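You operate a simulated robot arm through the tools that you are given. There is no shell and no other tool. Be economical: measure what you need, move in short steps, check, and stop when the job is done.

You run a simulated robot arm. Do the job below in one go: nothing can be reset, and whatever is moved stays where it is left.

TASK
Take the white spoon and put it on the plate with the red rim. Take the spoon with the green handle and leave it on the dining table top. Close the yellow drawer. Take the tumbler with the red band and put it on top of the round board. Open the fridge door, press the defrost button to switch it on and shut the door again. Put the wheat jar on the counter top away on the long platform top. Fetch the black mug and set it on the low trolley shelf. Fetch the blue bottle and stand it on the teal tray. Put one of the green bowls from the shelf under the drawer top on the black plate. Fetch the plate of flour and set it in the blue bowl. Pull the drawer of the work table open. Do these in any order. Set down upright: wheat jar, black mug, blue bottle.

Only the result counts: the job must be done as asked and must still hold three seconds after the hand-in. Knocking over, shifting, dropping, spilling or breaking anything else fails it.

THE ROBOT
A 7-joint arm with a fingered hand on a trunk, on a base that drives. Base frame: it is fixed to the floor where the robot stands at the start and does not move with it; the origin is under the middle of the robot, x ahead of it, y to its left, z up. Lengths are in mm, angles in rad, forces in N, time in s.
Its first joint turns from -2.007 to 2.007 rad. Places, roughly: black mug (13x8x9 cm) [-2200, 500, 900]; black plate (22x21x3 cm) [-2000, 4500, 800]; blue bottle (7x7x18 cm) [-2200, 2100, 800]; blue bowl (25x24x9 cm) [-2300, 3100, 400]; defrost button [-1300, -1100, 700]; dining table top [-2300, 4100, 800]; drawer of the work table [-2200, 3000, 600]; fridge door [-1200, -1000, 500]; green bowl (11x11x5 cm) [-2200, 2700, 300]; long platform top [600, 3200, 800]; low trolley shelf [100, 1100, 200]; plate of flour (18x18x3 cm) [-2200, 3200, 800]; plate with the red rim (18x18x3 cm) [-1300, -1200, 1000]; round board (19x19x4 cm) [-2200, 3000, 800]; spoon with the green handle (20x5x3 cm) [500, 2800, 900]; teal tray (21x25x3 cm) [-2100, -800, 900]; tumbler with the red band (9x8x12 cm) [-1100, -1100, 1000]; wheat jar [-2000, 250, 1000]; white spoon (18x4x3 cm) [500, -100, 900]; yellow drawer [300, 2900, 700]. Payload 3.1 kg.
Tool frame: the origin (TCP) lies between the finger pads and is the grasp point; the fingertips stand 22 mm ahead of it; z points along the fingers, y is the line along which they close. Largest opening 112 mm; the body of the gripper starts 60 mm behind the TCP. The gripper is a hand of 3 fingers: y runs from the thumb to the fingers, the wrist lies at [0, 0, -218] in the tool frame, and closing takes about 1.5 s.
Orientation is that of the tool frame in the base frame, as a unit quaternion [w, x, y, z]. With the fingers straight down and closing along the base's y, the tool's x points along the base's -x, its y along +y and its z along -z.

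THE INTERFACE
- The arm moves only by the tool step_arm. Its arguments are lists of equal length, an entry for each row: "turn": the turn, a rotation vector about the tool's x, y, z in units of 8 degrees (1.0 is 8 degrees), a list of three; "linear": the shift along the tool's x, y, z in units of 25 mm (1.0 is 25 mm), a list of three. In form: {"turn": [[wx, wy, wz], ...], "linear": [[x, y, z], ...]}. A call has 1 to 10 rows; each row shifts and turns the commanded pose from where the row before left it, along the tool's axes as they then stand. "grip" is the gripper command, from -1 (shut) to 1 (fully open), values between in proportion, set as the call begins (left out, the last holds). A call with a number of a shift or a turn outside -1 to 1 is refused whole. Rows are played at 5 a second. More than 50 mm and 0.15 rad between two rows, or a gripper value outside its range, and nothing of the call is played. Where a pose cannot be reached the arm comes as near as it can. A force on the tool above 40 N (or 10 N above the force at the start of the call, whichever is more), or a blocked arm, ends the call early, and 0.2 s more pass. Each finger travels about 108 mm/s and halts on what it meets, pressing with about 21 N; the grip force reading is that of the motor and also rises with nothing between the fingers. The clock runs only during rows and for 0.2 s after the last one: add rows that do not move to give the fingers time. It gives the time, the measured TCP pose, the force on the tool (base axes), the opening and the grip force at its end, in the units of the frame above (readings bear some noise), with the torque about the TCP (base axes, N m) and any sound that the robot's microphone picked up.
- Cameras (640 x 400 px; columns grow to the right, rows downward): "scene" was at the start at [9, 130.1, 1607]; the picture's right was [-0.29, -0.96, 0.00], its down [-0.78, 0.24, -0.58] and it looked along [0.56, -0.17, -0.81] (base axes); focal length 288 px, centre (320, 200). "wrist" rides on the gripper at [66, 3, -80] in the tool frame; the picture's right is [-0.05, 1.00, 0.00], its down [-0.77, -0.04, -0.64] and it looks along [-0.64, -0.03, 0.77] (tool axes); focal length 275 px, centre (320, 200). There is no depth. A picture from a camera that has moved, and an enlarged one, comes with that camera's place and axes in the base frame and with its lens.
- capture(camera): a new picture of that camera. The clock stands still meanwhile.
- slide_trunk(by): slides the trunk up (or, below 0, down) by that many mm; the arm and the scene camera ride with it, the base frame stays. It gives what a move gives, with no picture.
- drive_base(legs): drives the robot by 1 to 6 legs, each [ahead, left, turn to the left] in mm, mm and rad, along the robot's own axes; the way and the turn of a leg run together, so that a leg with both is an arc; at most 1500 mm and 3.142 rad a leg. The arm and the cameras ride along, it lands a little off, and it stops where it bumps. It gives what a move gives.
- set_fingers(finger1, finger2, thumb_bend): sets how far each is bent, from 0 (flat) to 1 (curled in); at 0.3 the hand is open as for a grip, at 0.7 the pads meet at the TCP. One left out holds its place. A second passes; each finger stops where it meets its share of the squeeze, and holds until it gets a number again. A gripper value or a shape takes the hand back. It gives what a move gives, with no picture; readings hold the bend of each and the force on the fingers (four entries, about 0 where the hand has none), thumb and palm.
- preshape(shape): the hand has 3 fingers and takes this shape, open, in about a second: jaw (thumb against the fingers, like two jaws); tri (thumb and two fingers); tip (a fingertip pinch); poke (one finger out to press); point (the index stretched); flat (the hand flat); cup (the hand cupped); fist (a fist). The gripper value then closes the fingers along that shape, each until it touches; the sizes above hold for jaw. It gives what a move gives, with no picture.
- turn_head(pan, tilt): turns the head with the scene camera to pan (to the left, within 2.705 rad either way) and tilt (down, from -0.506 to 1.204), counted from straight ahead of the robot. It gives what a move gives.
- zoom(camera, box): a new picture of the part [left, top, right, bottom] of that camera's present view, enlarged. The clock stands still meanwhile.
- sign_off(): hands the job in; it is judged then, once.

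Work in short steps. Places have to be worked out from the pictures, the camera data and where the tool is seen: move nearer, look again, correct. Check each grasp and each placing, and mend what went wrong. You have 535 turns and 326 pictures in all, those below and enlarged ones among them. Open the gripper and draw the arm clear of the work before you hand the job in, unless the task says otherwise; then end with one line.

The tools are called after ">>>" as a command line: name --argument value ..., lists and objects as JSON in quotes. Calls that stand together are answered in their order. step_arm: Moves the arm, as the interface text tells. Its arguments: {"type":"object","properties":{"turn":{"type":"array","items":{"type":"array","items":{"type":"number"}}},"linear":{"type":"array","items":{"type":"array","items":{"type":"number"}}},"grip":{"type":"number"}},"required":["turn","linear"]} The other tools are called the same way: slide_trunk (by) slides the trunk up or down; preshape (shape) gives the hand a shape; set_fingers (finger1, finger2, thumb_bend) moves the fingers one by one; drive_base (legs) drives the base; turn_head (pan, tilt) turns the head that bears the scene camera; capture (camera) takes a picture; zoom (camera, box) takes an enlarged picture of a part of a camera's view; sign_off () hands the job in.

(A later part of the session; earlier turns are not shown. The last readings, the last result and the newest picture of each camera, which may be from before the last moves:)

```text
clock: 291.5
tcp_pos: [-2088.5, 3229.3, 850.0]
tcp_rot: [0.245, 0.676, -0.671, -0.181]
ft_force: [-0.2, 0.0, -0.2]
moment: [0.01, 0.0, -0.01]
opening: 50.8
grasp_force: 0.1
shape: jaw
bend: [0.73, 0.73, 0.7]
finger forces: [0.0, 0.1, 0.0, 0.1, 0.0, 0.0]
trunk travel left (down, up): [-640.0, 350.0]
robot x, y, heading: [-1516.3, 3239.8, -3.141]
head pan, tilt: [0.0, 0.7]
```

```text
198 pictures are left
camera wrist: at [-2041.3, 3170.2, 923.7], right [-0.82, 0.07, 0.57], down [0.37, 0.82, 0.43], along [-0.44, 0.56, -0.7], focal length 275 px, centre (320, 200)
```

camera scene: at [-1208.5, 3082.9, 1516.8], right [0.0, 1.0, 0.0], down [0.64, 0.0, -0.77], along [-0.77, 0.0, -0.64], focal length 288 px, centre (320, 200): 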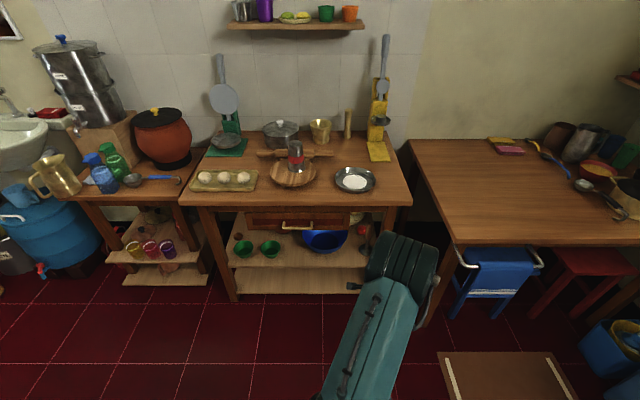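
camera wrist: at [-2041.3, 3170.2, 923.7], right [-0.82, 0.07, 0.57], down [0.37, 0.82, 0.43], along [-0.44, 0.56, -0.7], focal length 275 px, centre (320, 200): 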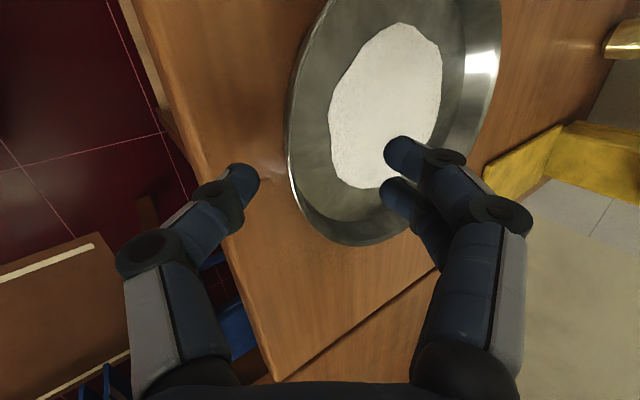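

Thumb is outside and fingers inside the rim. I advance 24 mm.

>>> step_arm --turn '[[0, 0, 0], [0, 0, 0], [0, 0, 0]]' --linear '[[0, 0, 0.35], [0, 0, 0.35], [0, 0, 0.26]]'

>>> capture --camera "wrist"

```text
clock: 292.3
tcp_pos: [-2098.5, 3227.3, 833.8]
tcp_rot: [0.247, 0.675, -0.67, -0.183]
ft_force: [6.4, -0.4, 15.1]
moment: [0.05, -0.37, 0.0]
opening: 46.1
grasp_force: 0.0
shape: jaw
bend: [0.73, 0.73, 0.74]
finger forces: [0.0, 0.1, 0.0, 0.1, 15.1, 0.0]
trunk travel left (down, up): [-640.0, 350.0]
robot x, y, heading: [-1519.5, 3240.3, -3.138]
head pan, tilt: [0.0, 0.7]
```

```text
197 pictures are left
camera wrist: at [-2052.8, 3167.5, 905.4], right [-0.82, 0.07, 0.57], down [0.37, 0.82, 0.43], along [-0.44, 0.56, -0.7], focal length 275 px, centre (320, 200)
```

wrist: 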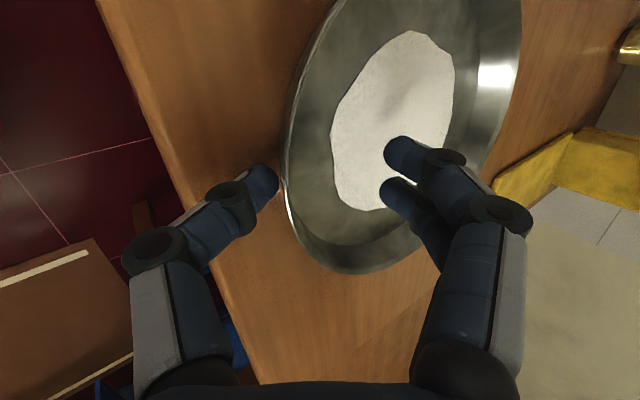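

The thumb touches the table. I back off 3 mm and close on the rim.

>>> step_arm --turn '[[0, 0, 0], [0, 0, 0], [0, 0, 0], [0, 0, 0], [0, 0, 0], [0, 0, 0], [0, 0, 0]]' --linear '[[0, 0, -0.12], [0, 0, 0], [0, 0, 0], [0, 0, 0], [0, 0, 0], [0, 0, 0], [0, 0, 0]]' --grip -1

>>> capture --camera "wrist"

```text
clock: 293.9
tcp_pos: [-2099.8, 3227.7, 832.2]
tcp_rot: [0.245, 0.676, -0.67, -0.182]
ft_force: [-0.4, 0.4, 0.0]
moment: [-0.01, 0.0, -0.05]
opening: 4.8
grasp_force: 21.1
shape: jaw
bend: [0.61, 0.62, 0.71]
finger forces: [9.1, 7.4, 0.0, 0.1, 16.0, 0.1]
trunk travel left (down, up): [-640.0, 350.0]
robot x, y, heading: [-1518.0, 3238.5, -3.143]
head pan, tilt: [0.0, 0.7]
```

```text
196 pictures are left
camera wrist: at [-2052.9, 3167.9, 905.9], right [-0.82, 0.07, 0.57], down [0.37, 0.82, 0.43], along [-0.44, 0.56, -0.7], focal length 275 px, centre (320, 200)
```

wrist: 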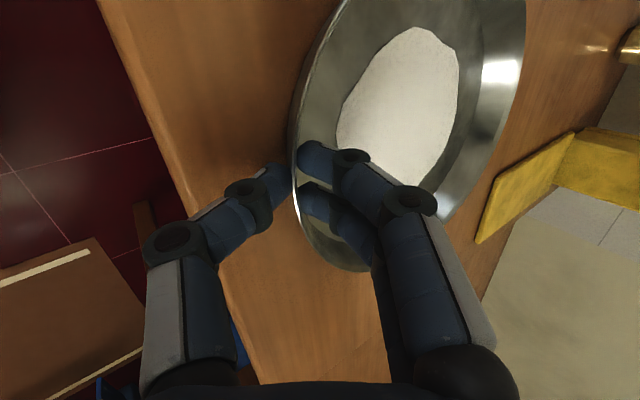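

Rim is pinched (4.8 mm). I lift 50 mm and check that the plate stays level.

>>> step_arm --turn '[[0, 0, 0], [0, 0, 0], [0, 0, 0], [0, 0, 0]]' --linear '[[0.04, 0.29, -0.4], [0.04, 0.29, -0.4], [0.04, 0.29, -0.4], [0.04, 0.29, -0.4]]'

>>> capture --camera "wrist"

>>> capture --camera "scene"

```text
clock: 294.9
tcp_pos: [-2101.0, 3226.9, 883.5]
tcp_rot: [0.245, 0.675, -0.671, -0.182]
ft_force: [0.2, -0.7, -1.2]
moment: [0.0, -0.09, -0.02]
opening: 4.9
grasp_force: 21.1
shape: jaw
bend: [0.6, 0.6, 0.72]
finger forces: [9.1, 9.4, 0.1, 0.1, 17.8, 0.1]
trunk travel left (down, up): [-640.0, 350.0]
robot x, y, heading: [-1517.4, 3236.0, -3.141]
head pan, tilt: [0.0, 0.7]
```

```text
195 pictures are left
camera wrist: at [-2055.0, 3167.9, 956.0], right [-0.82, 0.07, 0.57], down [0.37, 0.82, 0.43], along [-0.44, 0.56, -0.7], focal length 275 px, centre (320, 200)
```

wrist: 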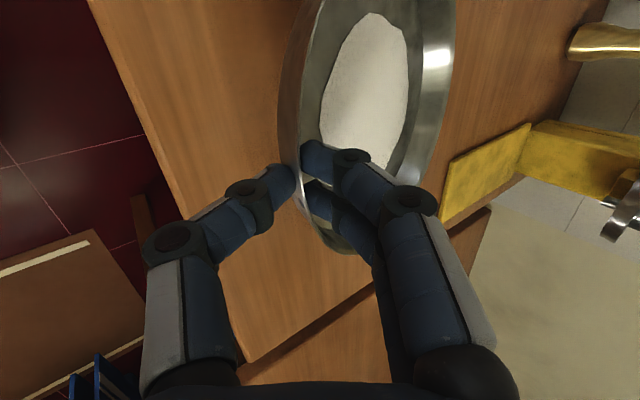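

```text
194 pictures are left
camera scene: at [-1546.2, 3083.0, 1516.8], right [0.0, 1.0, 0.0], down [0.64, 0.0, -0.76], along [-0.76, 0.0, -0.64], focal length 288 px, centre (320, 200)
```

scene: 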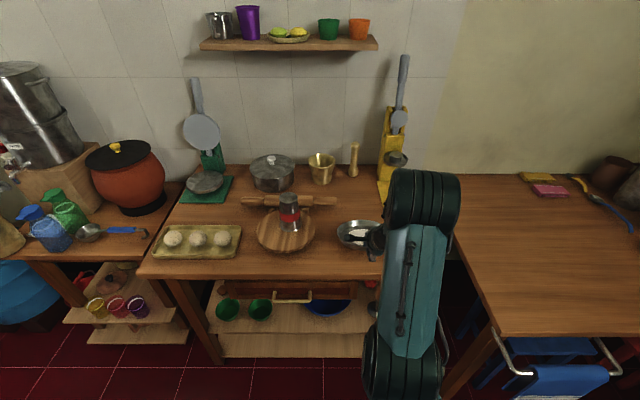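

The far side seems to have drooped somewhat; I zoom to judge the tilt.

>>> zoom --camera "scene" --box '[290, 190, 420, 280]'

```text
4.44 times, centred on (355, 235) of scene
camera zoom: at [-1546.2, 3083.0, 1516.8], right [0.0, 1.0, 0.0], down [0.64, 0.0, -0.76], along [-0.76, 0.0, -0.64], focal length 1279 px, centre (164, 44)
```

zoom: 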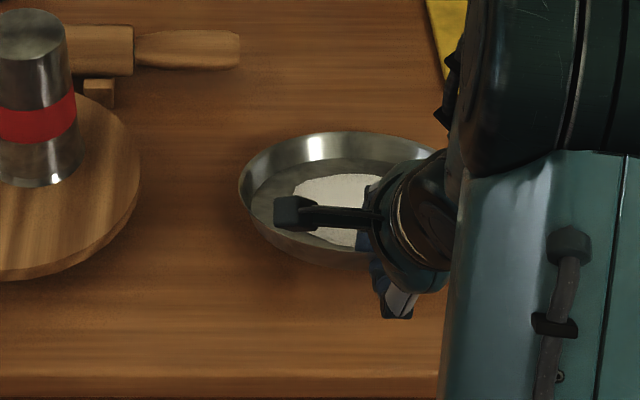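

Far side is ~16° low. Raising the hand pitch by 16° levels it (and suits the shelf approach), so I do that slowly.

>>> step_arm --turn '[[-0.5, 0, 0], [-0.5, 0, 0], [-0.5, 0, 0], [-0.5, 0, 0]]' --linear '[[0, 0.2, -0.3], [0, 0.2, -0.3], [0, 0.2, -0.3], [0, 0.2, -0.3]]'

>>> capture --camera "wrist"

>>> zoom --camera "scene" --box '[290, 170, 420, 280]'

```text
clock: 295.9
tcp_pos: [-2095.1, 3229.3, 917.3]
tcp_rot: [-0.337, -0.635, 0.639, 0.274]
ft_force: [-0.2, 1.1, -0.9]
moment: [0.03, -0.14, 0.0]
opening: 5.0
grasp_force: 20.9
shape: jaw
bend: [0.6, 0.6, 0.72]
finger forces: [9.3, 9.5, 0.1, 0.1, 18.2, 0.1]
trunk travel left (down, up): [-640.0, 350.0]
robot x, y, heading: [-1515.7, 3236.7, -3.142]
head pan, tilt: [0.0, 0.7]
```

```text
192 pictures are left
camera wrist: at [-2032.3, 3170.3, 977.2], right [-0.63, 0.09, 0.77], down [0.49, 0.82, 0.3], along [-0.6, 0.57, -0.56], focal length 275 px, centre (320, 200)
```

wrist: 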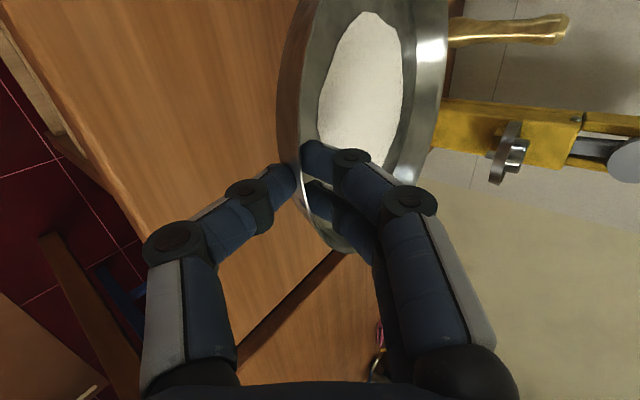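

```text
3.64 times, centred on (355, 225) of scene
camera zoom: at [-1546.1, 3082.5, 1516.8], right [0.0, 1.0, 0.0], down [0.64, 0.0, -0.76], along [-0.76, 0.0, -0.64], focal length 1046 px, centre (193, 109)
```

zoom: 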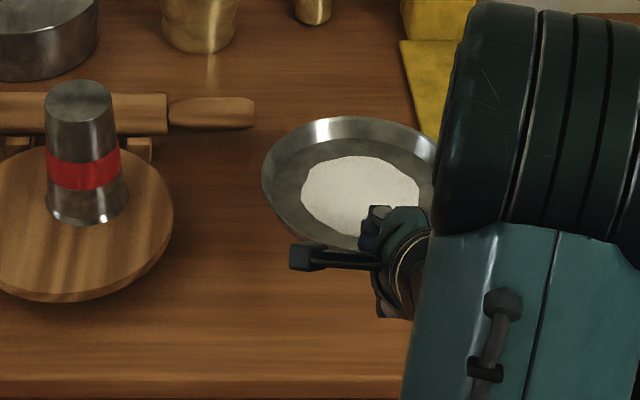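

The plate is level now. I back off, shift to the bowl's y, lower the trunk, and measure bowl rim and drawer underside.

>>> drive_base --legs '[[-330, 0, 0], [0, 118, 0]]'

>>> slide_trunk --by -390

>>> turn_head --pan 0 --tilt 0.5

>>> zoom --camera "scene" --box '[230, 140, 500, 320]'

>>> capture --camera "wrist"

```text
clock: 298.9
tcp_pos: [-1773.4, 3110.9, 917.9]
tcp_rot: [-0.336, -0.634, 0.64, 0.274]
ft_force: [-1.0, -0.4, -0.5]
moment: [0.01, -0.12, 0.02]
opening: 5.1
grasp_force: 20.5
shape: jaw
bend: [0.6, 0.6, 0.72]
finger forces: [9.0, 9.4, 0.0, 0.0, 17.9, 0.0]
trunk travel left (down, up): [-640.0, 350.0]
robot x, y, heading: [-1199.0, 3121.4, -3.143]
head pan, tilt: [0.0, 0.7]
```

```text
clock: 302.6
tcp_pos: [-1773.3, 3111.4, 528.7]
tcp_rot: [-0.337, -0.634, 0.64, 0.273]
ft_force: [-0.2, -1.5, -1.0]
moment: [0.03, -0.11, 0.0]
opening: 4.9
grasp_force: 20.6
shape: jaw
bend: [0.6, 0.6, 0.72]
finger forces: [9.1, 9.3, 0.0, 0.1, 18.0, 0.1]
trunk travel left (down, up): [-250.0, 740.0]
robot x, y, heading: [-1199.2, 3122.6, -3.143]
head pan, tilt: [0.0, 0.7]
```

```text
clock: 303.4
tcp_pos: [-1773.4, 3112.2, 528.5]
tcp_rot: [-0.337, -0.635, 0.639, 0.273]
ft_force: [-0.8, -0.2, -1.0]
moment: [0.03, -0.14, -0.02]
opening: 5.1
grasp_force: 20.8
shape: jaw
bend: [0.6, 0.6, 0.72]
finger forces: [9.1, 9.4, 0.0, 0.0, 18.0, 0.0]
trunk travel left (down, up): [-250.0, 740.0]
robot x, y, heading: [-1195.1, 3118.7, -3.143]
head pan, tilt: [0.0, 0.499]
```

```text
2.22 times, centred on (365, 230) of scene
camera zoom: at [-1230.0, 2964.7, 1144.5], right [0.0, 1.0, 0.0], down [0.48, 0.0, -0.88], along [-0.88, 0.0, -0.48], focal length 639 px, centre (220, 133)
```

zoom: 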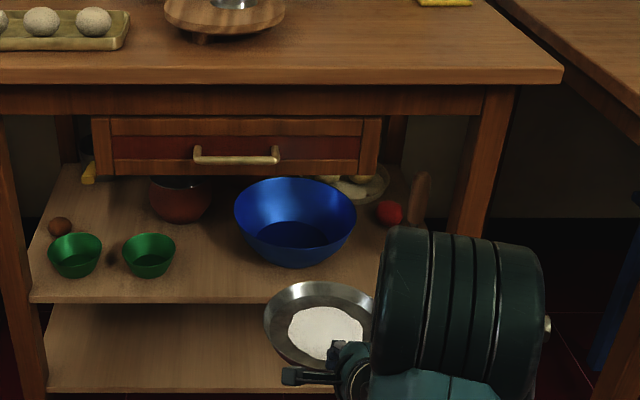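

```text
189 pictures are left
camera wrist: at [-1710.1, 3052.0, 587.0], right [-0.63, 0.09, 0.77], down [0.49, 0.82, 0.3], along [-0.6, 0.57, -0.56], focal length 275 px, centre (320, 200)
```

wrist: 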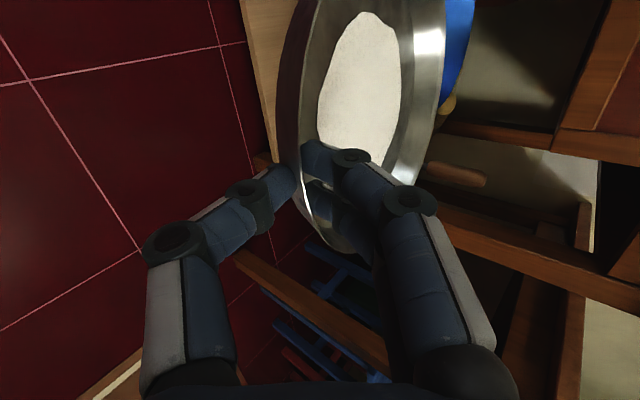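

Bowl rim ≈ z 421, centre ≈(-2248,3111); drawer underside ≈ z 600. I pitch 5° shallower, set TCP z≈482 so the plate passes between, and drive in partly.

>>> step_arm --turn '[[-0.3, 0, 0], [-0.3, 0, 0]]' --linear '[[0, 0, 0], [0, 0, 0]]'

>>> slide_trunk --by -46

>>> drive_base --legs '[[200, -7, 0]]'

>>> zoom --camera "scene" --box '[230, 140, 500, 340]'

>>> capture --camera "wrist"

```text
clock: 304.0
tcp_pos: [-1773.0, 3111.7, 528.6]
tcp_rot: [-0.363, -0.62, 0.627, 0.3]
ft_force: [0.4, 0.0, -1.1]
moment: [0.02, -0.09, 0.0]
opening: 5.0
grasp_force: 20.9
shape: jaw
bend: [0.6, 0.6, 0.72]
finger forces: [9.2, 9.5, 0.0, 0.0, 18.2, 0.0]
trunk travel left (down, up): [-250.0, 740.0]
robot x, y, heading: [-1199.3, 3118.9, -3.137]
head pan, tilt: [0.0, 0.499]
```

```text
clock: 304.8
tcp_pos: [-1773.4, 3112.0, 482.4]
tcp_rot: [-0.363, -0.62, 0.628, 0.299]
ft_force: [1.1, 0.2, -1.5]
moment: [0.05, -0.12, 0.02]
opening: 5.3
grasp_force: 20.2
shape: jaw
bend: [0.6, 0.6, 0.72]
finger forces: [9.4, 9.5, 0.1, 0.0, 18.4, 0.0]
trunk travel left (down, up): [-204.0, 786.0]
robot x, y, heading: [-1197.7, 3121.3, -3.138]
head pan, tilt: [0.0, 0.499]
```

```text
clock: 306.4
tcp_pos: [-1968.8, 3121.3, 482.5]
tcp_rot: [-0.363, -0.62, 0.628, 0.299]
ft_force: [-0.4, 0.6, -1.5]
moment: [-0.02, -0.13, 0.0]
opening: 5.0
grasp_force: 21.0
shape: jaw
bend: [0.6, 0.6, 0.72]
finger forces: [9.3, 9.5, 0.0, 0.1, 18.2, 0.0]
trunk travel left (down, up): [-204.0, 786.0]
robot x, y, heading: [-1395.5, 3126.6, 3.141]
head pan, tilt: [0.0, 0.499]
```

```text
2.00 times, centred on (365, 240) of scene
camera zoom: at [-1426.6, 2971.5, 1098.5], right [0.0, 1.0, 0.0], down [0.48, 0.0, -0.88], along [-0.88, 0.0, -0.48], focal length 575 px, centre (230, 120)
```

zoom: 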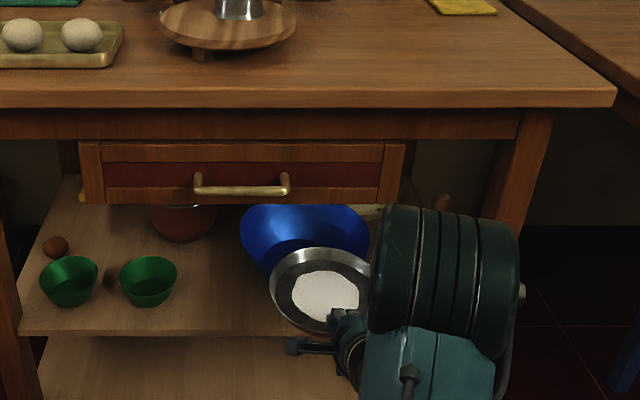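

```text
187 pictures are left
camera wrist: at [-1902.4, 3060.1, 536.0], right [-0.56, 0.1, 0.82], down [0.52, 0.81, 0.26], along [-0.64, 0.57, -0.51], focal length 275 px, centre (320, 200)
```

wrist: 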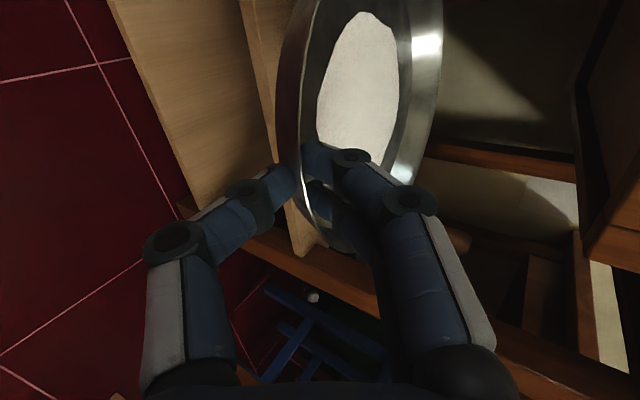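

Plate is at z≈465 (far side slightly low), bowl rim ≈418. I pitch 5° shallower again to lift the far side, raise 6 mm, then drive in to over the near rim.

>>> step_arm --turn '[[-0.3, 0, 0], [-0.3, 0, 0]]' --linear '[[0, 0.1, -0.06], [0, 0.1, -0.06]]'

>>> drive_base --legs '[[90, 0, 0]]'

>>> zoom --camera "scene" --box '[250, 160, 480, 340]'

```text
clock: 307.0
tcp_pos: [-1970.2, 3120.8, 488.4]
tcp_rot: [-0.389, -0.604, 0.615, 0.326]
ft_force: [0.3, 0.8, -1.8]
moment: [-0.01, -0.15, -0.02]
opening: 5.1
grasp_force: 20.7
shape: jaw
bend: [0.6, 0.6, 0.72]
finger forces: [9.5, 9.5, 0.0, 0.0, 18.6, 0.0]
trunk travel left (down, up): [-204.0, 786.0]
robot x, y, heading: [-1394.0, 3127.0, 3.141]
head pan, tilt: [0.0, 0.499]
```

```text
clock: 308.1
tcp_pos: [-2058.7, 3120.7, 488.3]
tcp_rot: [-0.388, -0.604, 0.615, 0.326]
ft_force: [0.0, 0.7, -1.4]
moment: [0.0, -0.12, -0.03]
opening: 5.4
grasp_force: 20.4
shape: jaw
bend: [0.6, 0.6, 0.72]
finger forces: [9.4, 9.6, 0.0, 0.0, 18.5, 0.1]
trunk travel left (down, up): [-204.0, 786.0]
robot x, y, heading: [-1482.5, 3129.3, -3.141]
head pan, tilt: [0.0, 0.499]
```

```text
2.22 times, centred on (365, 250) of scene
camera zoom: at [-1515.2, 2971.5, 1098.5], right [0.0, 1.0, 0.0], down [0.48, 0.0, -0.88], along [-0.88, 0.0, -0.48], focal length 639 px, centre (220, 89)
```

zoom: 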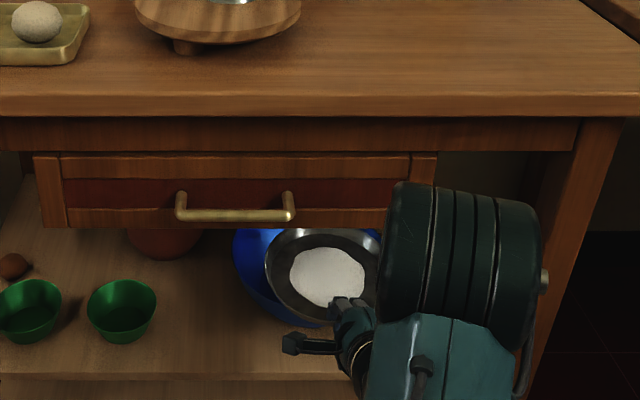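

Going well; 60 mm further.

>>> drive_base --legs '[[60, 0, 0]]'

>>> zoom --camera "scene" --box '[250, 160, 480, 340]'

>>> capture --camera "wrist"

```text
clock: 309.1
tcp_pos: [-2120.1, 3120.9, 487.7]
tcp_rot: [-0.388, -0.604, 0.616, 0.326]
ft_force: [-0.4, -0.1, -1.1]
moment: [-0.02, -0.08, -0.02]
opening: 5.2
grasp_force: 20.7
shape: jaw
bend: [0.6, 0.6, 0.72]
finger forces: [9.4, 9.5, 0.0, 0.0, 18.5, 0.0]
trunk travel left (down, up): [-204.0, 786.0]
robot x, y, heading: [-1544.2, 3130.1, 3.144]
head pan, tilt: [0.0, 0.499]
```

```text
2.22 times, centred on (365, 250) of scene
camera zoom: at [-1576.0, 2971.6, 1098.5], right [0.0, 1.0, 0.0], down [0.48, 0.0, -0.88], along [-0.88, 0.0, -0.48], focal length 639 px, centre (220, 89)
```

zoom: 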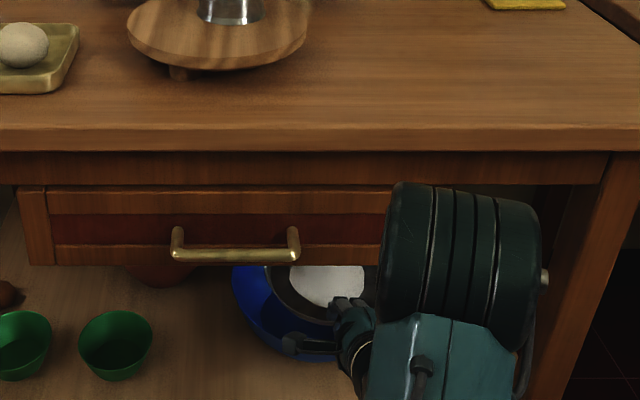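

```text
184 pictures are left
camera wrist: at [-2048.1, 3060.5, 536.1], right [-0.49, 0.1, 0.86], down [0.55, 0.81, 0.21], along [-0.68, 0.58, -0.45], focal length 275 px, centre (320, 200)
```

wrist: 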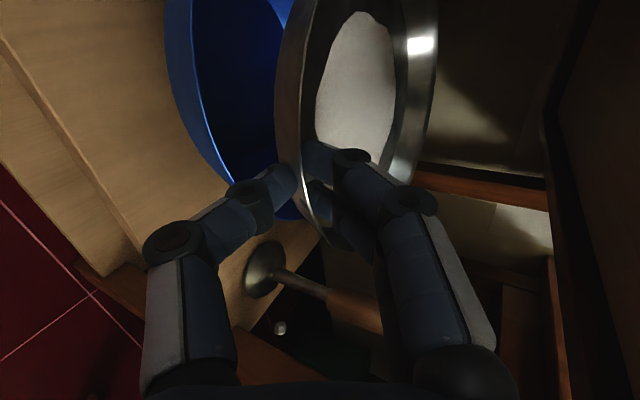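

Bowl wall shows just below the hand. I go 25 mm further and lower with the trunk.

>>> drive_base --legs '[[27, 0, 0]]'

>>> slide_trunk --by -25

>>> capture --camera "wrist"

```text
clock: 309.9
tcp_pos: [-2146.1, 3120.8, 488.6]
tcp_rot: [-0.388, -0.604, 0.615, 0.325]
ft_force: [0.2, -0.1, -1.2]
moment: [0.04, -0.11, 0.01]
opening: 5.4
grasp_force: 20.9
shape: jaw
bend: [0.6, 0.6, 0.72]
finger forces: [9.4, 9.6, 0.0, 0.0, 18.6, 0.0]
trunk travel left (down, up): [-204.0, 786.0]
robot x, y, heading: [-1569.8, 3126.5, 3.141]
head pan, tilt: [0.0, 0.499]
```

```text
clock: 310.6
tcp_pos: [-2146.2, 3120.8, 462.5]
tcp_rot: [-0.388, -0.604, 0.615, 0.326]
ft_force: [-0.3, -0.7, -1.6]
moment: [0.04, -0.12, -0.01]
opening: 5.2
grasp_force: 21.1
shape: jaw
bend: [0.6, 0.59, 0.72]
finger forces: [9.5, 9.6, 0.0, 0.0, 18.6, 0.0]
trunk travel left (down, up): [-179.0, 811.0]
robot x, y, heading: [-1571.2, 3130.4, 3.137]
head pan, tilt: [0.0, 0.499]
```

```text
183 pictures are left
camera wrist: at [-2074.9, 3060.5, 511.0], right [-0.49, 0.1, 0.86], down [0.55, 0.81, 0.21], along [-0.68, 0.58, -0.45], focal length 275 px, centre (320, 200)
```

wrist: 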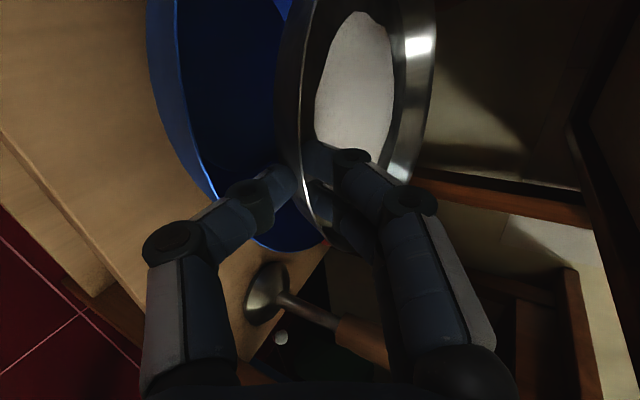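

Thumb is nearly at the bowl's rim. I move 12 mm further in and 15 mm lower.

>>> drive_base --legs '[[13, 6, 0]]'

>>> slide_trunk --by -14

>>> capture --camera "wrist"

```text
clock: 311.4
tcp_pos: [-2158.3, 3115.7, 462.6]
tcp_rot: [-0.388, -0.604, 0.615, 0.325]
ft_force: [0.0, 0.1, -2.1]
moment: [-0.01, -0.06, -0.02]
opening: 5.0
grasp_force: 20.7
shape: jaw
bend: [0.6, 0.59, 0.72]
finger forces: [9.5, 9.5, 0.0, 0.0, 18.7, 0.1]
trunk travel left (down, up): [-179.0, 811.0]
robot x, y, heading: [-1587.1, 3118.9, 3.142]
head pan, tilt: [0.0, 0.499]
```

```text
clock: 312.0
tcp_pos: [-2158.5, 3115.0, 448.1]
tcp_rot: [-0.388, -0.604, 0.615, 0.327]
ft_force: [0.2, -0.6, -1.1]
moment: [0.03, -0.07, 0.02]
opening: 5.2
grasp_force: 21.7
shape: jaw
bend: [0.6, 0.59, 0.72]
finger forces: [9.6, 9.6, 0.0, 0.0, 18.8, 0.0]
trunk travel left (down, up): [-165.0, 825.0]
robot x, y, heading: [-1581.6, 3120.7, 3.134]
head pan, tilt: [0.0, 0.499]
```

```text
182 pictures are left
camera wrist: at [-2088.0, 3054.4, 497.0], right [-0.49, 0.1, 0.86], down [0.55, 0.81, 0.21], along [-0.68, 0.58, -0.45], focal length 275 px, centre (320, 200)
```

wrist: 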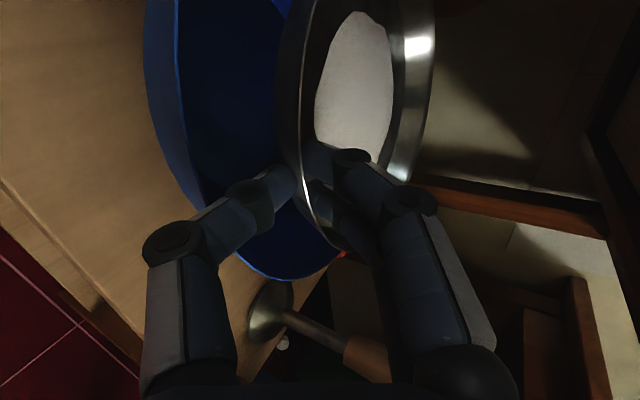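

No contact yet. I pitch 8° steeper (far side dips a little) and lower 9 mm more.

>>> step_arm --turn '[[0.4, 0, 0], [0.4, 0, 0], [0.2, 0, 0]]' --linear '[[0, 0, 0], [0, 0, 0], [0, 0, 0]]'

>>> slide_trunk --by -10

>>> capture --camera "wrist"

```text
clock: 312.8
tcp_pos: [-2160.5, 3115.8, 449.3]
tcp_rot: [-0.345, -0.63, 0.636, 0.281]
ft_force: [0.2, -0.2, -1.9]
moment: [0.0, -0.13, 0.02]
opening: 5.5
grasp_force: 21.4
shape: jaw
bend: [0.6, 0.59, 0.72]
finger forces: [9.5, 9.5, 0.0, 0.0, 18.3, 0.1]
trunk travel left (down, up): [-165.0, 825.0]
robot x, y, heading: [-1583.8, 3118.9, 3.139]
head pan, tilt: [0.0, 0.499]
```

```text
clock: 313.4
tcp_pos: [-2159.5, 3116.8, 439.4]
tcp_rot: [-0.345, -0.63, 0.636, 0.282]
ft_force: [1.2, 0.7, 3.7]
moment: [0.01, -0.26, 0.01]
opening: 5.1
grasp_force: 21.5
shape: jaw
bend: [0.59, 0.59, 0.72]
finger forces: [10.6, 10.0, 0.0, 0.0, 25.6, 0.1]
trunk travel left (down, up): [-155.0, 835.0]
robot x, y, heading: [-1580.8, 3119.4, 3.14]
head pan, tilt: [0.0, 0.499]
```

```text
181 pictures are left
camera wrist: at [-2094.6, 3055.2, 496.8], right [-0.61, 0.09, 0.79], down [0.5, 0.81, 0.29], along [-0.62, 0.57, -0.54], focal length 275 px, centre (320, 200)
```

wrist: 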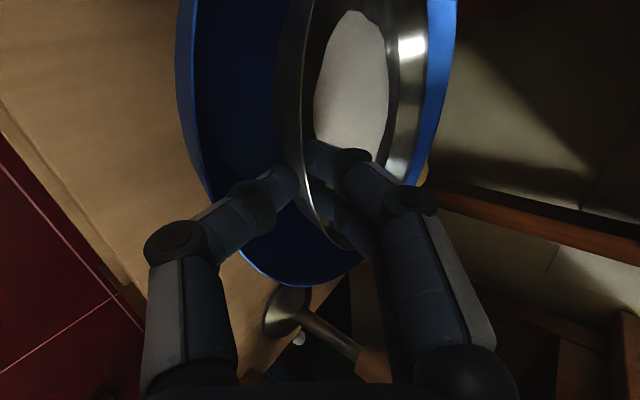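

Contact (≈4 N): plate is touching in the bowl. To avoid pushing the bowl with the thumb, I open only the two fingers.

>>> set_fingers --finger1 0.5 --finger2 0.5

>>> capture --camera "wrist"

```text
clock: 314.4
tcp_pos: [-2159.3, 3114.3, 439.9]
tcp_rot: [-0.344, -0.63, 0.636, 0.282]
ft_force: [-0.5, -0.3, -0.2]
moment: [-0.03, -0.01, -0.01]
opening: 22.2
grasp_force: 0.0
shape: fingers
bend: [0.5, 0.5, 0.77]
finger forces: [0.0, 0.0, 0.1, 0.0, 0.1, 0.1]
trunk travel left (down, up): [-155.0, 835.0]
robot x, y, heading: [-1589.3, 3117.3, 3.144]
head pan, tilt: [0.0, 0.499]
```

```text
180 pictures are left
camera wrist: at [-2094.7, 3055.1, 496.3], right [-0.61, 0.09, 0.79], down [0.5, 0.81, 0.29], along [-0.61, 0.57, -0.54], focal length 275 px, centre (320, 200)
```

wrist: 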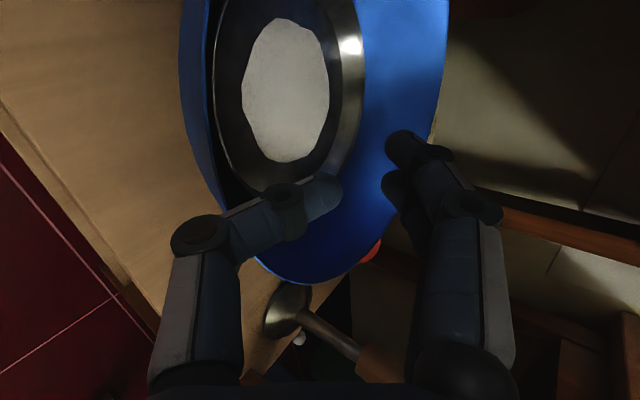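

The plate with its flour sits in the bowl. I retreat along the tool axis, then drive back.

>>> step_arm --turn '[[0, 0, 0], [0, 0, 0], [0, 0, 0], [0, 0, 0]]' --linear '[[0, 0.2, -0.6], [0, 0, -0.8], [0, 0, -0.8], [0, 0, -0.8]]'

>>> drive_base --legs '[[-250, 0, 0]]'

>>> capture --camera "scene"

```text
clock: 315.4
tcp_pos: [-2103.0, 3123.2, 488.0]
tcp_rot: [-0.345, -0.629, 0.636, 0.283]
ft_force: [0.7, 1.4, -0.2]
moment: [-0.01, -0.02, -0.01]
opening: 22.5
grasp_force: 0.0
shape: fingers
bend: [0.5, 0.5, 0.77]
finger forces: [0.0, 0.1, 0.0, 0.0, 0.0, 0.0]
trunk travel left (down, up): [-155.0, 835.0]
robot x, y, heading: [-1583.4, 3123.8, 3.137]
head pan, tilt: [0.0, 0.499]
```

```text
clock: 317.2
tcp_pos: [-1856.2, 3120.8, 487.2]
tcp_rot: [-0.346, -0.629, 0.636, 0.282]
ft_force: [0.3, 0.9, 0.1]
moment: [-0.01, -0.02, -0.03]
opening: 22.6
grasp_force: 0.0
shape: fingers
bend: [0.5, 0.5, 0.77]
finger forces: [0.0, 0.0, 0.0, 0.0, 0.0, 0.0]
trunk travel left (down, up): [-155.0, 835.0]
robot x, y, heading: [-1338.4, 3119.9, 3.143]
head pan, tilt: [0.0, 0.499]
```

```text
179 pictures are left
camera scene: at [-1369.4, 2965.4, 1049.5], right [0.0, 1.0, 0.0], down [0.48, 0.0, -0.88], along [-0.88, 0.0, -0.48], focal length 288 px, centre (320, 200)
```

scene: 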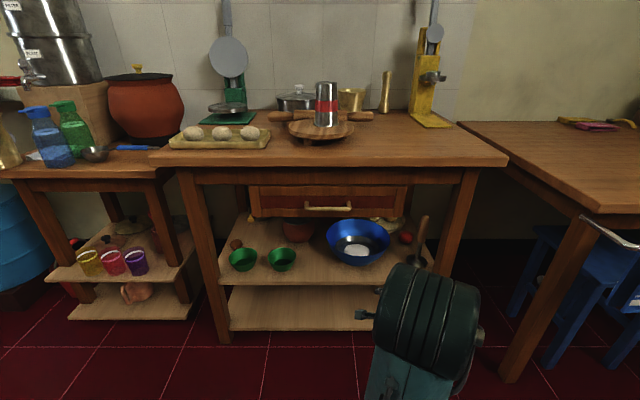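

Flour plate done. Next the right-hand green bowl at ≈(-2200,2830): I shift left, open the hand to ~50 mm, lower, and drive to a pre-grasp point.

>>> step_arm --turn '[[0, 0, 0], [0, 0, 0], [0, 0, 0], [0, 0, 0]]' --linear '[[0, 0, 0], [0, 0, 0], [0, 0, 0], [0, 0, 0]]' --grip -0.1

>>> drive_base --legs '[[0, 285, 0]]'

>>> slide_trunk --by -55

>>> drive_base --legs '[[170, 0, 0]]'

>>> capture --camera "wrist"

>>> zoom --camera "scene" --box '[250, 160, 480, 340]'

```text
clock: 318.2
tcp_pos: [-1855.6, 3120.0, 487.9]
tcp_rot: [-0.346, -0.629, 0.636, 0.283]
ft_force: [-0.3, -0.4, 0.1]
moment: [0.01, 0.02, -0.01]
opening: 50.3
grasp_force: 0.0
shape: jaw
bend: [0.73, 0.73, 0.7]
finger forces: [0.0, 0.0, 0.0, 0.0, 0.1, 0.0]
trunk travel left (down, up): [-155.0, 835.0]
robot x, y, heading: [-1336.4, 3116.9, 3.141]
head pan, tilt: [0.0, 0.499]
```

```text
clock: 320.2
tcp_pos: [-1855.2, 2829.4, 486.3]
tcp_rot: [-0.345, -0.631, 0.635, 0.282]
ft_force: [-0.2, -0.5, 1.0]
moment: [-0.01, 0.02, 0.0]
opening: 49.7
grasp_force: 0.0
shape: jaw
bend: [0.73, 0.73, 0.7]
finger forces: [0.0, 0.0, 0.0, 0.0, 0.0, 0.1]
trunk travel left (down, up): [-155.0, 835.0]
robot x, y, heading: [-1338.2, 2828.4, -3.138]
head pan, tilt: [0.0, 0.499]
```

```text
clock: 321.1
tcp_pos: [-1856.2, 2827.9, 433.1]
tcp_rot: [-0.345, -0.63, 0.636, 0.283]
ft_force: [-0.1, 0.7, 0.2]
moment: [0.0, -0.03, -0.02]
opening: 49.8
grasp_force: 0.1
shape: jaw
bend: [0.73, 0.73, 0.7]
finger forces: [0.0, 0.1, 0.0, 0.1, 0.0, 0.0]
trunk travel left (down, up): [-100.0, 890.0]
robot x, y, heading: [-1334.0, 2831.0, -3.135]
head pan, tilt: [0.0, 0.499]
```

```text
clock: 322.6
tcp_pos: [-2028.9, 2826.4, 431.3]
tcp_rot: [-0.346, -0.631, 0.634, 0.281]
ft_force: [0.5, 0.2, -0.5]
moment: [0.01, 0.01, -0.01]
opening: 50.2
grasp_force: 0.1
shape: jaw
bend: [0.73, 0.73, 0.7]
finger forces: [0.1, 0.0, 0.0, 0.0, 0.0, 0.0]
trunk travel left (down, up): [-100.0, 890.0]
robot x, y, heading: [-1504.8, 2827.0, -3.134]
head pan, tilt: [0.0, 0.499]
```

```text
178 pictures are left
camera wrist: at [-1964.0, 2766.4, 489.6], right [-0.61, 0.09, 0.79], down [0.5, 0.82, 0.29], along [-0.62, 0.57, -0.54], focal length 275 px, centre (320, 200)
```

wrist: 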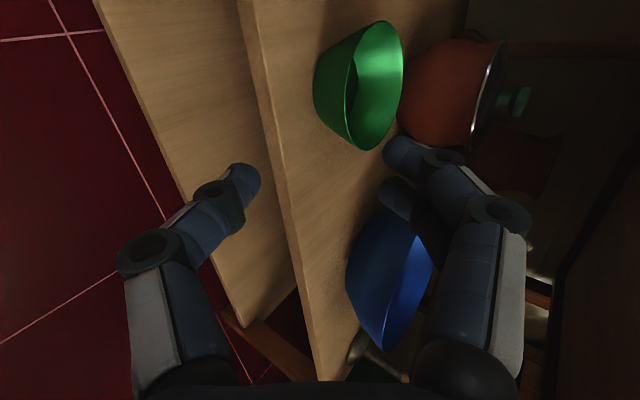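

```text
2.22 times, centred on (365, 250) of scene
camera zoom: at [-1541.2, 2673.4, 994.5], right [-0.01, 1.0, 0.0], down [0.48, 0.0, -0.88], along [-0.88, 0.0, -0.48], focal length 639 px, centre (220, 89)
```

zoom: 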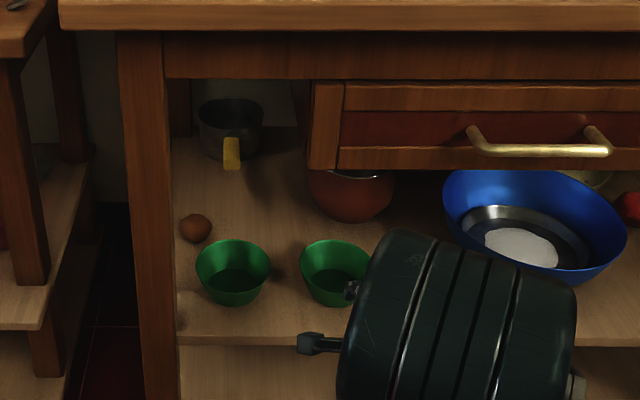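

Bowl's near rim ≈(-2130,2826,381). I shift and advance 75 mm, then check.

>>> step_arm --turn '[[0, 0, 0], [0, 0, 0], [0, 0, 0]]' --linear '[[0, 0.5, 1], [0, 0.45, 1], [0, 0, 1]]'

>>> capture --camera "wrist"

```text
clock: 323.4
tcp_pos: [-2104.5, 2820.6, 405.1]
tcp_rot: [-0.346, -0.632, 0.634, 0.281]
ft_force: [-0.8, -1.0, 0.1]
moment: [-0.01, 0.04, -0.01]
opening: 50.0
grasp_force: 0.1
shape: jaw
bend: [0.73, 0.73, 0.7]
finger forces: [0.0, 0.1, 0.0, 0.0, 0.0, 0.0]
trunk travel left (down, up): [-100.0, 890.0]
robot x, y, heading: [-1512.6, 2828.1, -3.133]
head pan, tilt: [0.0, 0.499]
```

```text
176 pictures are left
camera wrist: at [-2038.8, 2761.1, 462.3], right [-0.61, 0.09, 0.79], down [0.5, 0.82, 0.29], along [-0.62, 0.57, -0.54], focal length 275 px, centre (320, 200)
```

wrist: 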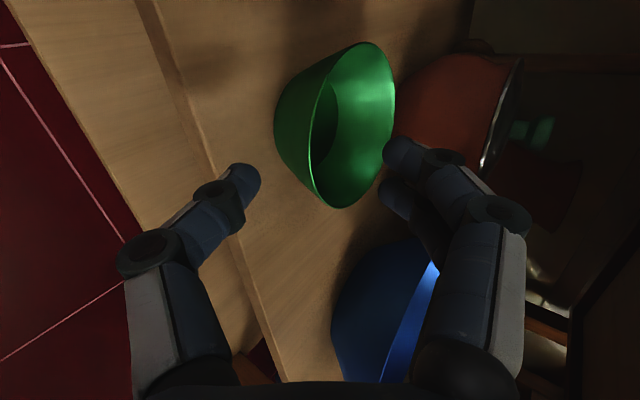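

Aligned; rim ≈43 mm ahead. I advance 35 mm and close.

>>> step_arm --turn '[[0, 0, 0], [0, 0, 0]]' --linear '[[0, -0.1, 0.7], [0, 0, 0.7]]'

>>> step_arm --turn '[[0, 0, 0], [0, 0, 0], [0, 0, 0], [0, 0, 0], [0, 0, 0], [0, 0, 0]]' --linear '[[0, 0, 0], [0, 0, 0], [0, 0, 0], [0, 0, 0], [0, 0, 0], [0, 0, 0]]' --grip -1

>>> capture --camera "wrist"

```text
clock: 324.0
tcp_pos: [-2129.1, 2818.1, 382.1]
tcp_rot: [-0.346, -0.632, 0.634, 0.282]
ft_force: [0.4, 0.1, 0.1]
moment: [0.0, 0.01, -0.03]
opening: 50.0
grasp_force: 0.1
shape: jaw
bend: [0.73, 0.73, 0.7]
finger forces: [0.0, 0.0, 0.0, 0.1, 0.0, 0.0]
trunk travel left (down, up): [-100.0, 890.0]
robot x, y, heading: [-1512.0, 2829.3, -3.139]
head pan, tilt: [0.0, 0.499]
```

```text
clock: 325.4
tcp_pos: [-2128.8, 2818.2, 382.4]
tcp_rot: [-0.347, -0.632, 0.634, 0.281]
ft_force: [0.7, 0.1, -0.9]
moment: [0.0, -0.06, -0.02]
opening: 0.0
grasp_force: 20.6
shape: jaw
bend: [0.7, 0.69, 0.7]
finger forces: [8.7, 8.9, 0.1, 0.0, 17.5, 0.1]
trunk travel left (down, up): [-100.0, 890.0]
robot x, y, heading: [-1511.9, 2833.7, -3.132]
head pan, tilt: [0.0, 0.499]
```

```text
175 pictures are left
camera wrist: at [-2063.9, 2758.6, 439.1], right [-0.61, 0.09, 0.79], down [0.5, 0.82, 0.29], along [-0.62, 0.57, -0.54], focal length 275 px, centre (320, 200)
```

wrist: 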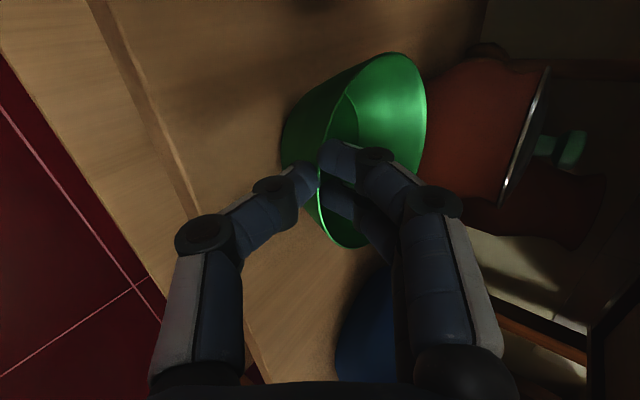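

It appears pinched on the thin rim. I lift 60 mm with the trunk and check.

>>> slide_trunk --by 60

>>> capture --camera "wrist"

```text
clock: 326.4
tcp_pos: [-2129.1, 2818.3, 441.4]
tcp_rot: [-0.346, -0.632, 0.634, 0.281]
ft_force: [-0.2, 0.2, -1.5]
moment: [0.0, -0.06, -0.02]
opening: 0.0
grasp_force: 20.8
shape: jaw
bend: [0.7, 0.69, 0.7]
finger forces: [8.7, 8.9, 0.1, 0.0, 17.5, 0.1]
trunk travel left (down, up): [-160.0, 830.0]
robot x, y, heading: [-1508.8, 2828.5, -3.139]
head pan, tilt: [0.0, 0.499]
```

```text
174 pictures are left
camera wrist: at [-2063.9, 2758.6, 499.0], right [-0.61, 0.09, 0.79], down [0.5, 0.82, 0.29], along [-0.62, 0.57, -0.54], focal length 275 px, centre (320, 200)
```

wrist: 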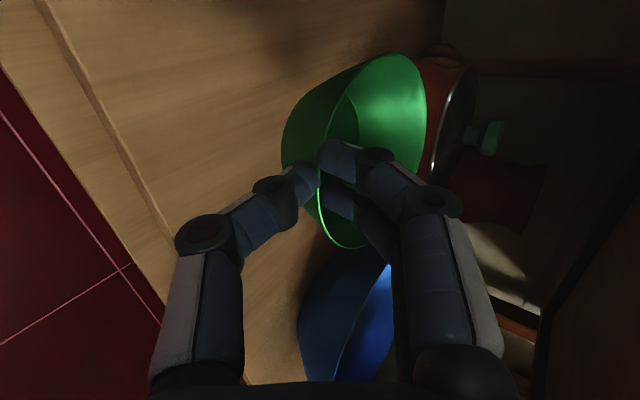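

Held well. I back out, raise the trunk, and look at the dining table.

>>> drive_base --legs '[[-450, 0, 0]]'

>>> slide_trunk --by 400

>>> slide_trunk --by 150

>>> turn_head --pan -1.0 --tilt 0.5

>>> capture --camera "scene"

```text
clock: 329.2
tcp_pos: [-1669.1, 2821.1, 440.4]
tcp_rot: [-0.345, -0.631, 0.635, 0.281]
ft_force: [0.2, 0.5, 0.1]
moment: [-0.04, -0.04, -0.03]
opening: 0.1
grasp_force: 20.8
shape: jaw
bend: [0.7, 0.69, 0.7]
finger forces: [8.8, 9.0, 0.0, 0.0, 17.4, 0.1]
trunk travel left (down, up): [-160.0, 830.0]
robot x, y, heading: [-1053.5, 2831.4, -3.137]
head pan, tilt: [0.0, 0.499]
```

```text
clock: 333.0
tcp_pos: [-1669.1, 2821.6, 841.2]
tcp_rot: [-0.345, -0.631, 0.635, 0.282]
ft_force: [-0.1, 0.2, -0.6]
moment: [-0.04, -0.07, 0.0]
opening: 0.1
grasp_force: 21.2
shape: jaw
bend: [0.7, 0.69, 0.7]
finger forces: [8.7, 9.1, 0.0, 0.0, 17.6, 0.0]
trunk travel left (down, up): [-560.0, 430.0]
robot x, y, heading: [-1049.1, 2829.1, -3.138]
head pan, tilt: [0.0, 0.499]
```

```text
clock: 334.8
tcp_pos: [-1669.1, 2821.5, 992.4]
tcp_rot: [-0.346, -0.631, 0.635, 0.281]
ft_force: [-0.3, 0.1, -1.6]
moment: [0.02, -0.03, -0.03]
opening: 0.0
grasp_force: 21.0
shape: jaw
bend: [0.7, 0.69, 0.7]
finger forces: [8.9, 9.0, 0.1, 0.1, 17.7, 0.1]
trunk travel left (down, up): [-710.0, 280.0]
robot x, y, heading: [-1052.8, 2830.9, -3.139]
head pan, tilt: [0.0, 0.499]
```

```text
clock: 336.0
tcp_pos: [-1670.2, 2820.6, 992.4]
tcp_rot: [-0.346, -0.631, 0.635, 0.282]
ft_force: [0.1, 0.0, -0.8]
moment: [0.02, -0.02, -0.03]
opening: 0.0
grasp_force: 21.1
shape: jaw
bend: [0.7, 0.69, 0.7]
finger forces: [8.8, 9.2, 0.0, 0.0, 17.5, 0.1]
trunk travel left (down, up): [-710.0, 280.0]
robot x, y, heading: [-1054.3, 2826.0, -3.135]
head pan, tilt: [-1.0, 0.499]
```

```text
173 pictures are left
camera scene: at [-1041.1, 2752.1, 1604.5], right [0.84, 0.54, 0.0], down [0.26, -0.4, -0.88], along [-0.48, 0.74, -0.48], focal length 288 px, centre (320, 200)
```

scene: 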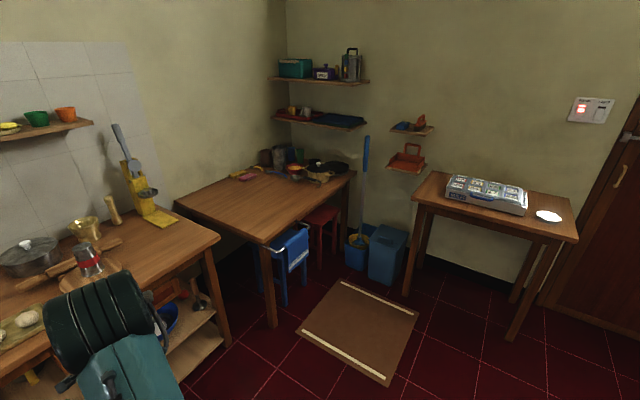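

I zoom in on the far end of the dining table for the black plate.

>>> zoom --camera "scene" --box '[170, 120, 370, 260]'

```text
2.86 times, centred on (270, 190) of scene
camera zoom: at [-1041.1, 2752.1, 1604.5], right [0.84, 0.54, 0.0], down [0.26, -0.4, -0.88], along [-0.48, 0.74, -0.48], focal length 822 px, centre (463, 229)
```

zoom: 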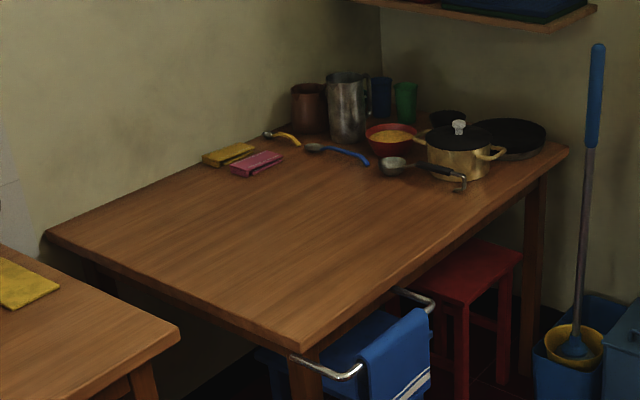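

The black plate is near (-2023,4480); a floor mat lies in front of the table. I zoom on the mat to judge whether it is flat.

>>> zoom --camera "scene" --box '[270, 200, 450, 400]'

```text
2.00 times, centred on (360, 300) of scene
camera zoom: at [-1041.1, 2752.1, 1604.5], right [0.84, 0.54, 0.0], down [0.26, -0.4, -0.88], along [-0.48, 0.74, -0.48], focal length 575 px, centre (240, 0)
```

zoom: 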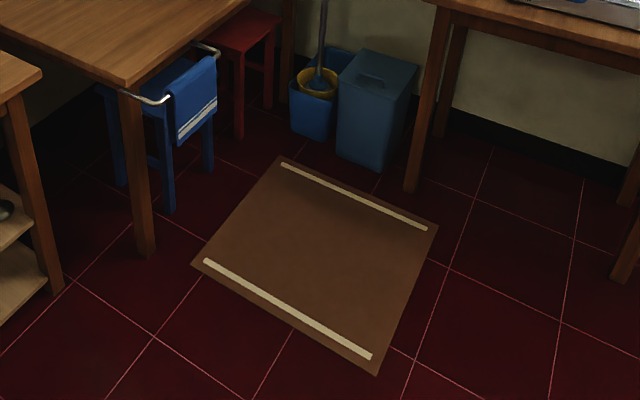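

The mat is flat and thin, so I drive over it: right by 1250 mm, then look.

>>> drive_base --legs '[[0, -1240, 0], [250, 0, 0]]'

>>> turn_head --pan -0.5 --tilt 0.7

>>> capture --camera "scene"

```text
clock: 343.7
tcp_pos: [-1923.9, 4048.2, 990.9]
tcp_rot: [-0.345, -0.632, 0.635, 0.281]
ft_force: [-0.1, 0.6, -1.3]
moment: [-0.02, -0.05, 0.01]
opening: 0.0
grasp_force: 20.8
shape: jaw
bend: [0.7, 0.69, 0.7]
finger forces: [8.8, 9.1, 0.1, 0.1, 17.7, 0.1]
trunk travel left (down, up): [-710.0, 280.0]
robot x, y, heading: [-1304.2, 4057.5, -3.138]
head pan, tilt: [-1.0, 0.499]
```

```text
clock: 344.6
tcp_pos: [-1922.9, 4048.0, 993.1]
tcp_rot: [-0.346, -0.631, 0.635, 0.282]
ft_force: [0.4, -0.3, -1.0]
moment: [0.02, -0.07, 0.0]
opening: 0.2
grasp_force: 21.4
shape: jaw
bend: [0.7, 0.69, 0.7]
finger forces: [8.9, 9.1, 0.0, 0.0, 17.8, 0.1]
trunk travel left (down, up): [-710.0, 280.0]
robot x, y, heading: [-1308.2, 4057.6, -3.134]
head pan, tilt: [-0.499, 0.7]
```

```text
170 pictures are left
camera scene: at [-1319.9, 3944.2, 1586.8], right [0.47, 0.88, 0.0], down [0.57, -0.31, -0.77], along [-0.67, 0.36, -0.64], focal length 288 px, centre (320, 200)
```

scene: 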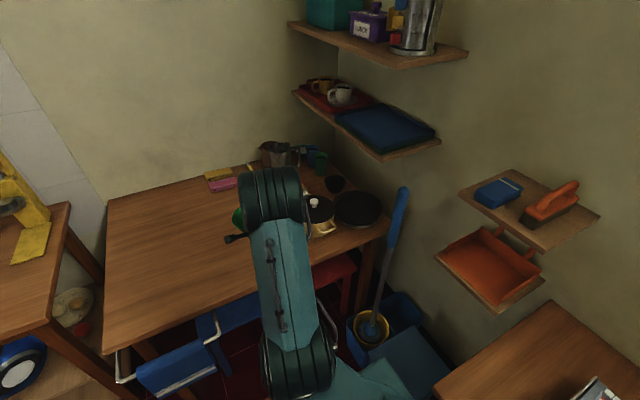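

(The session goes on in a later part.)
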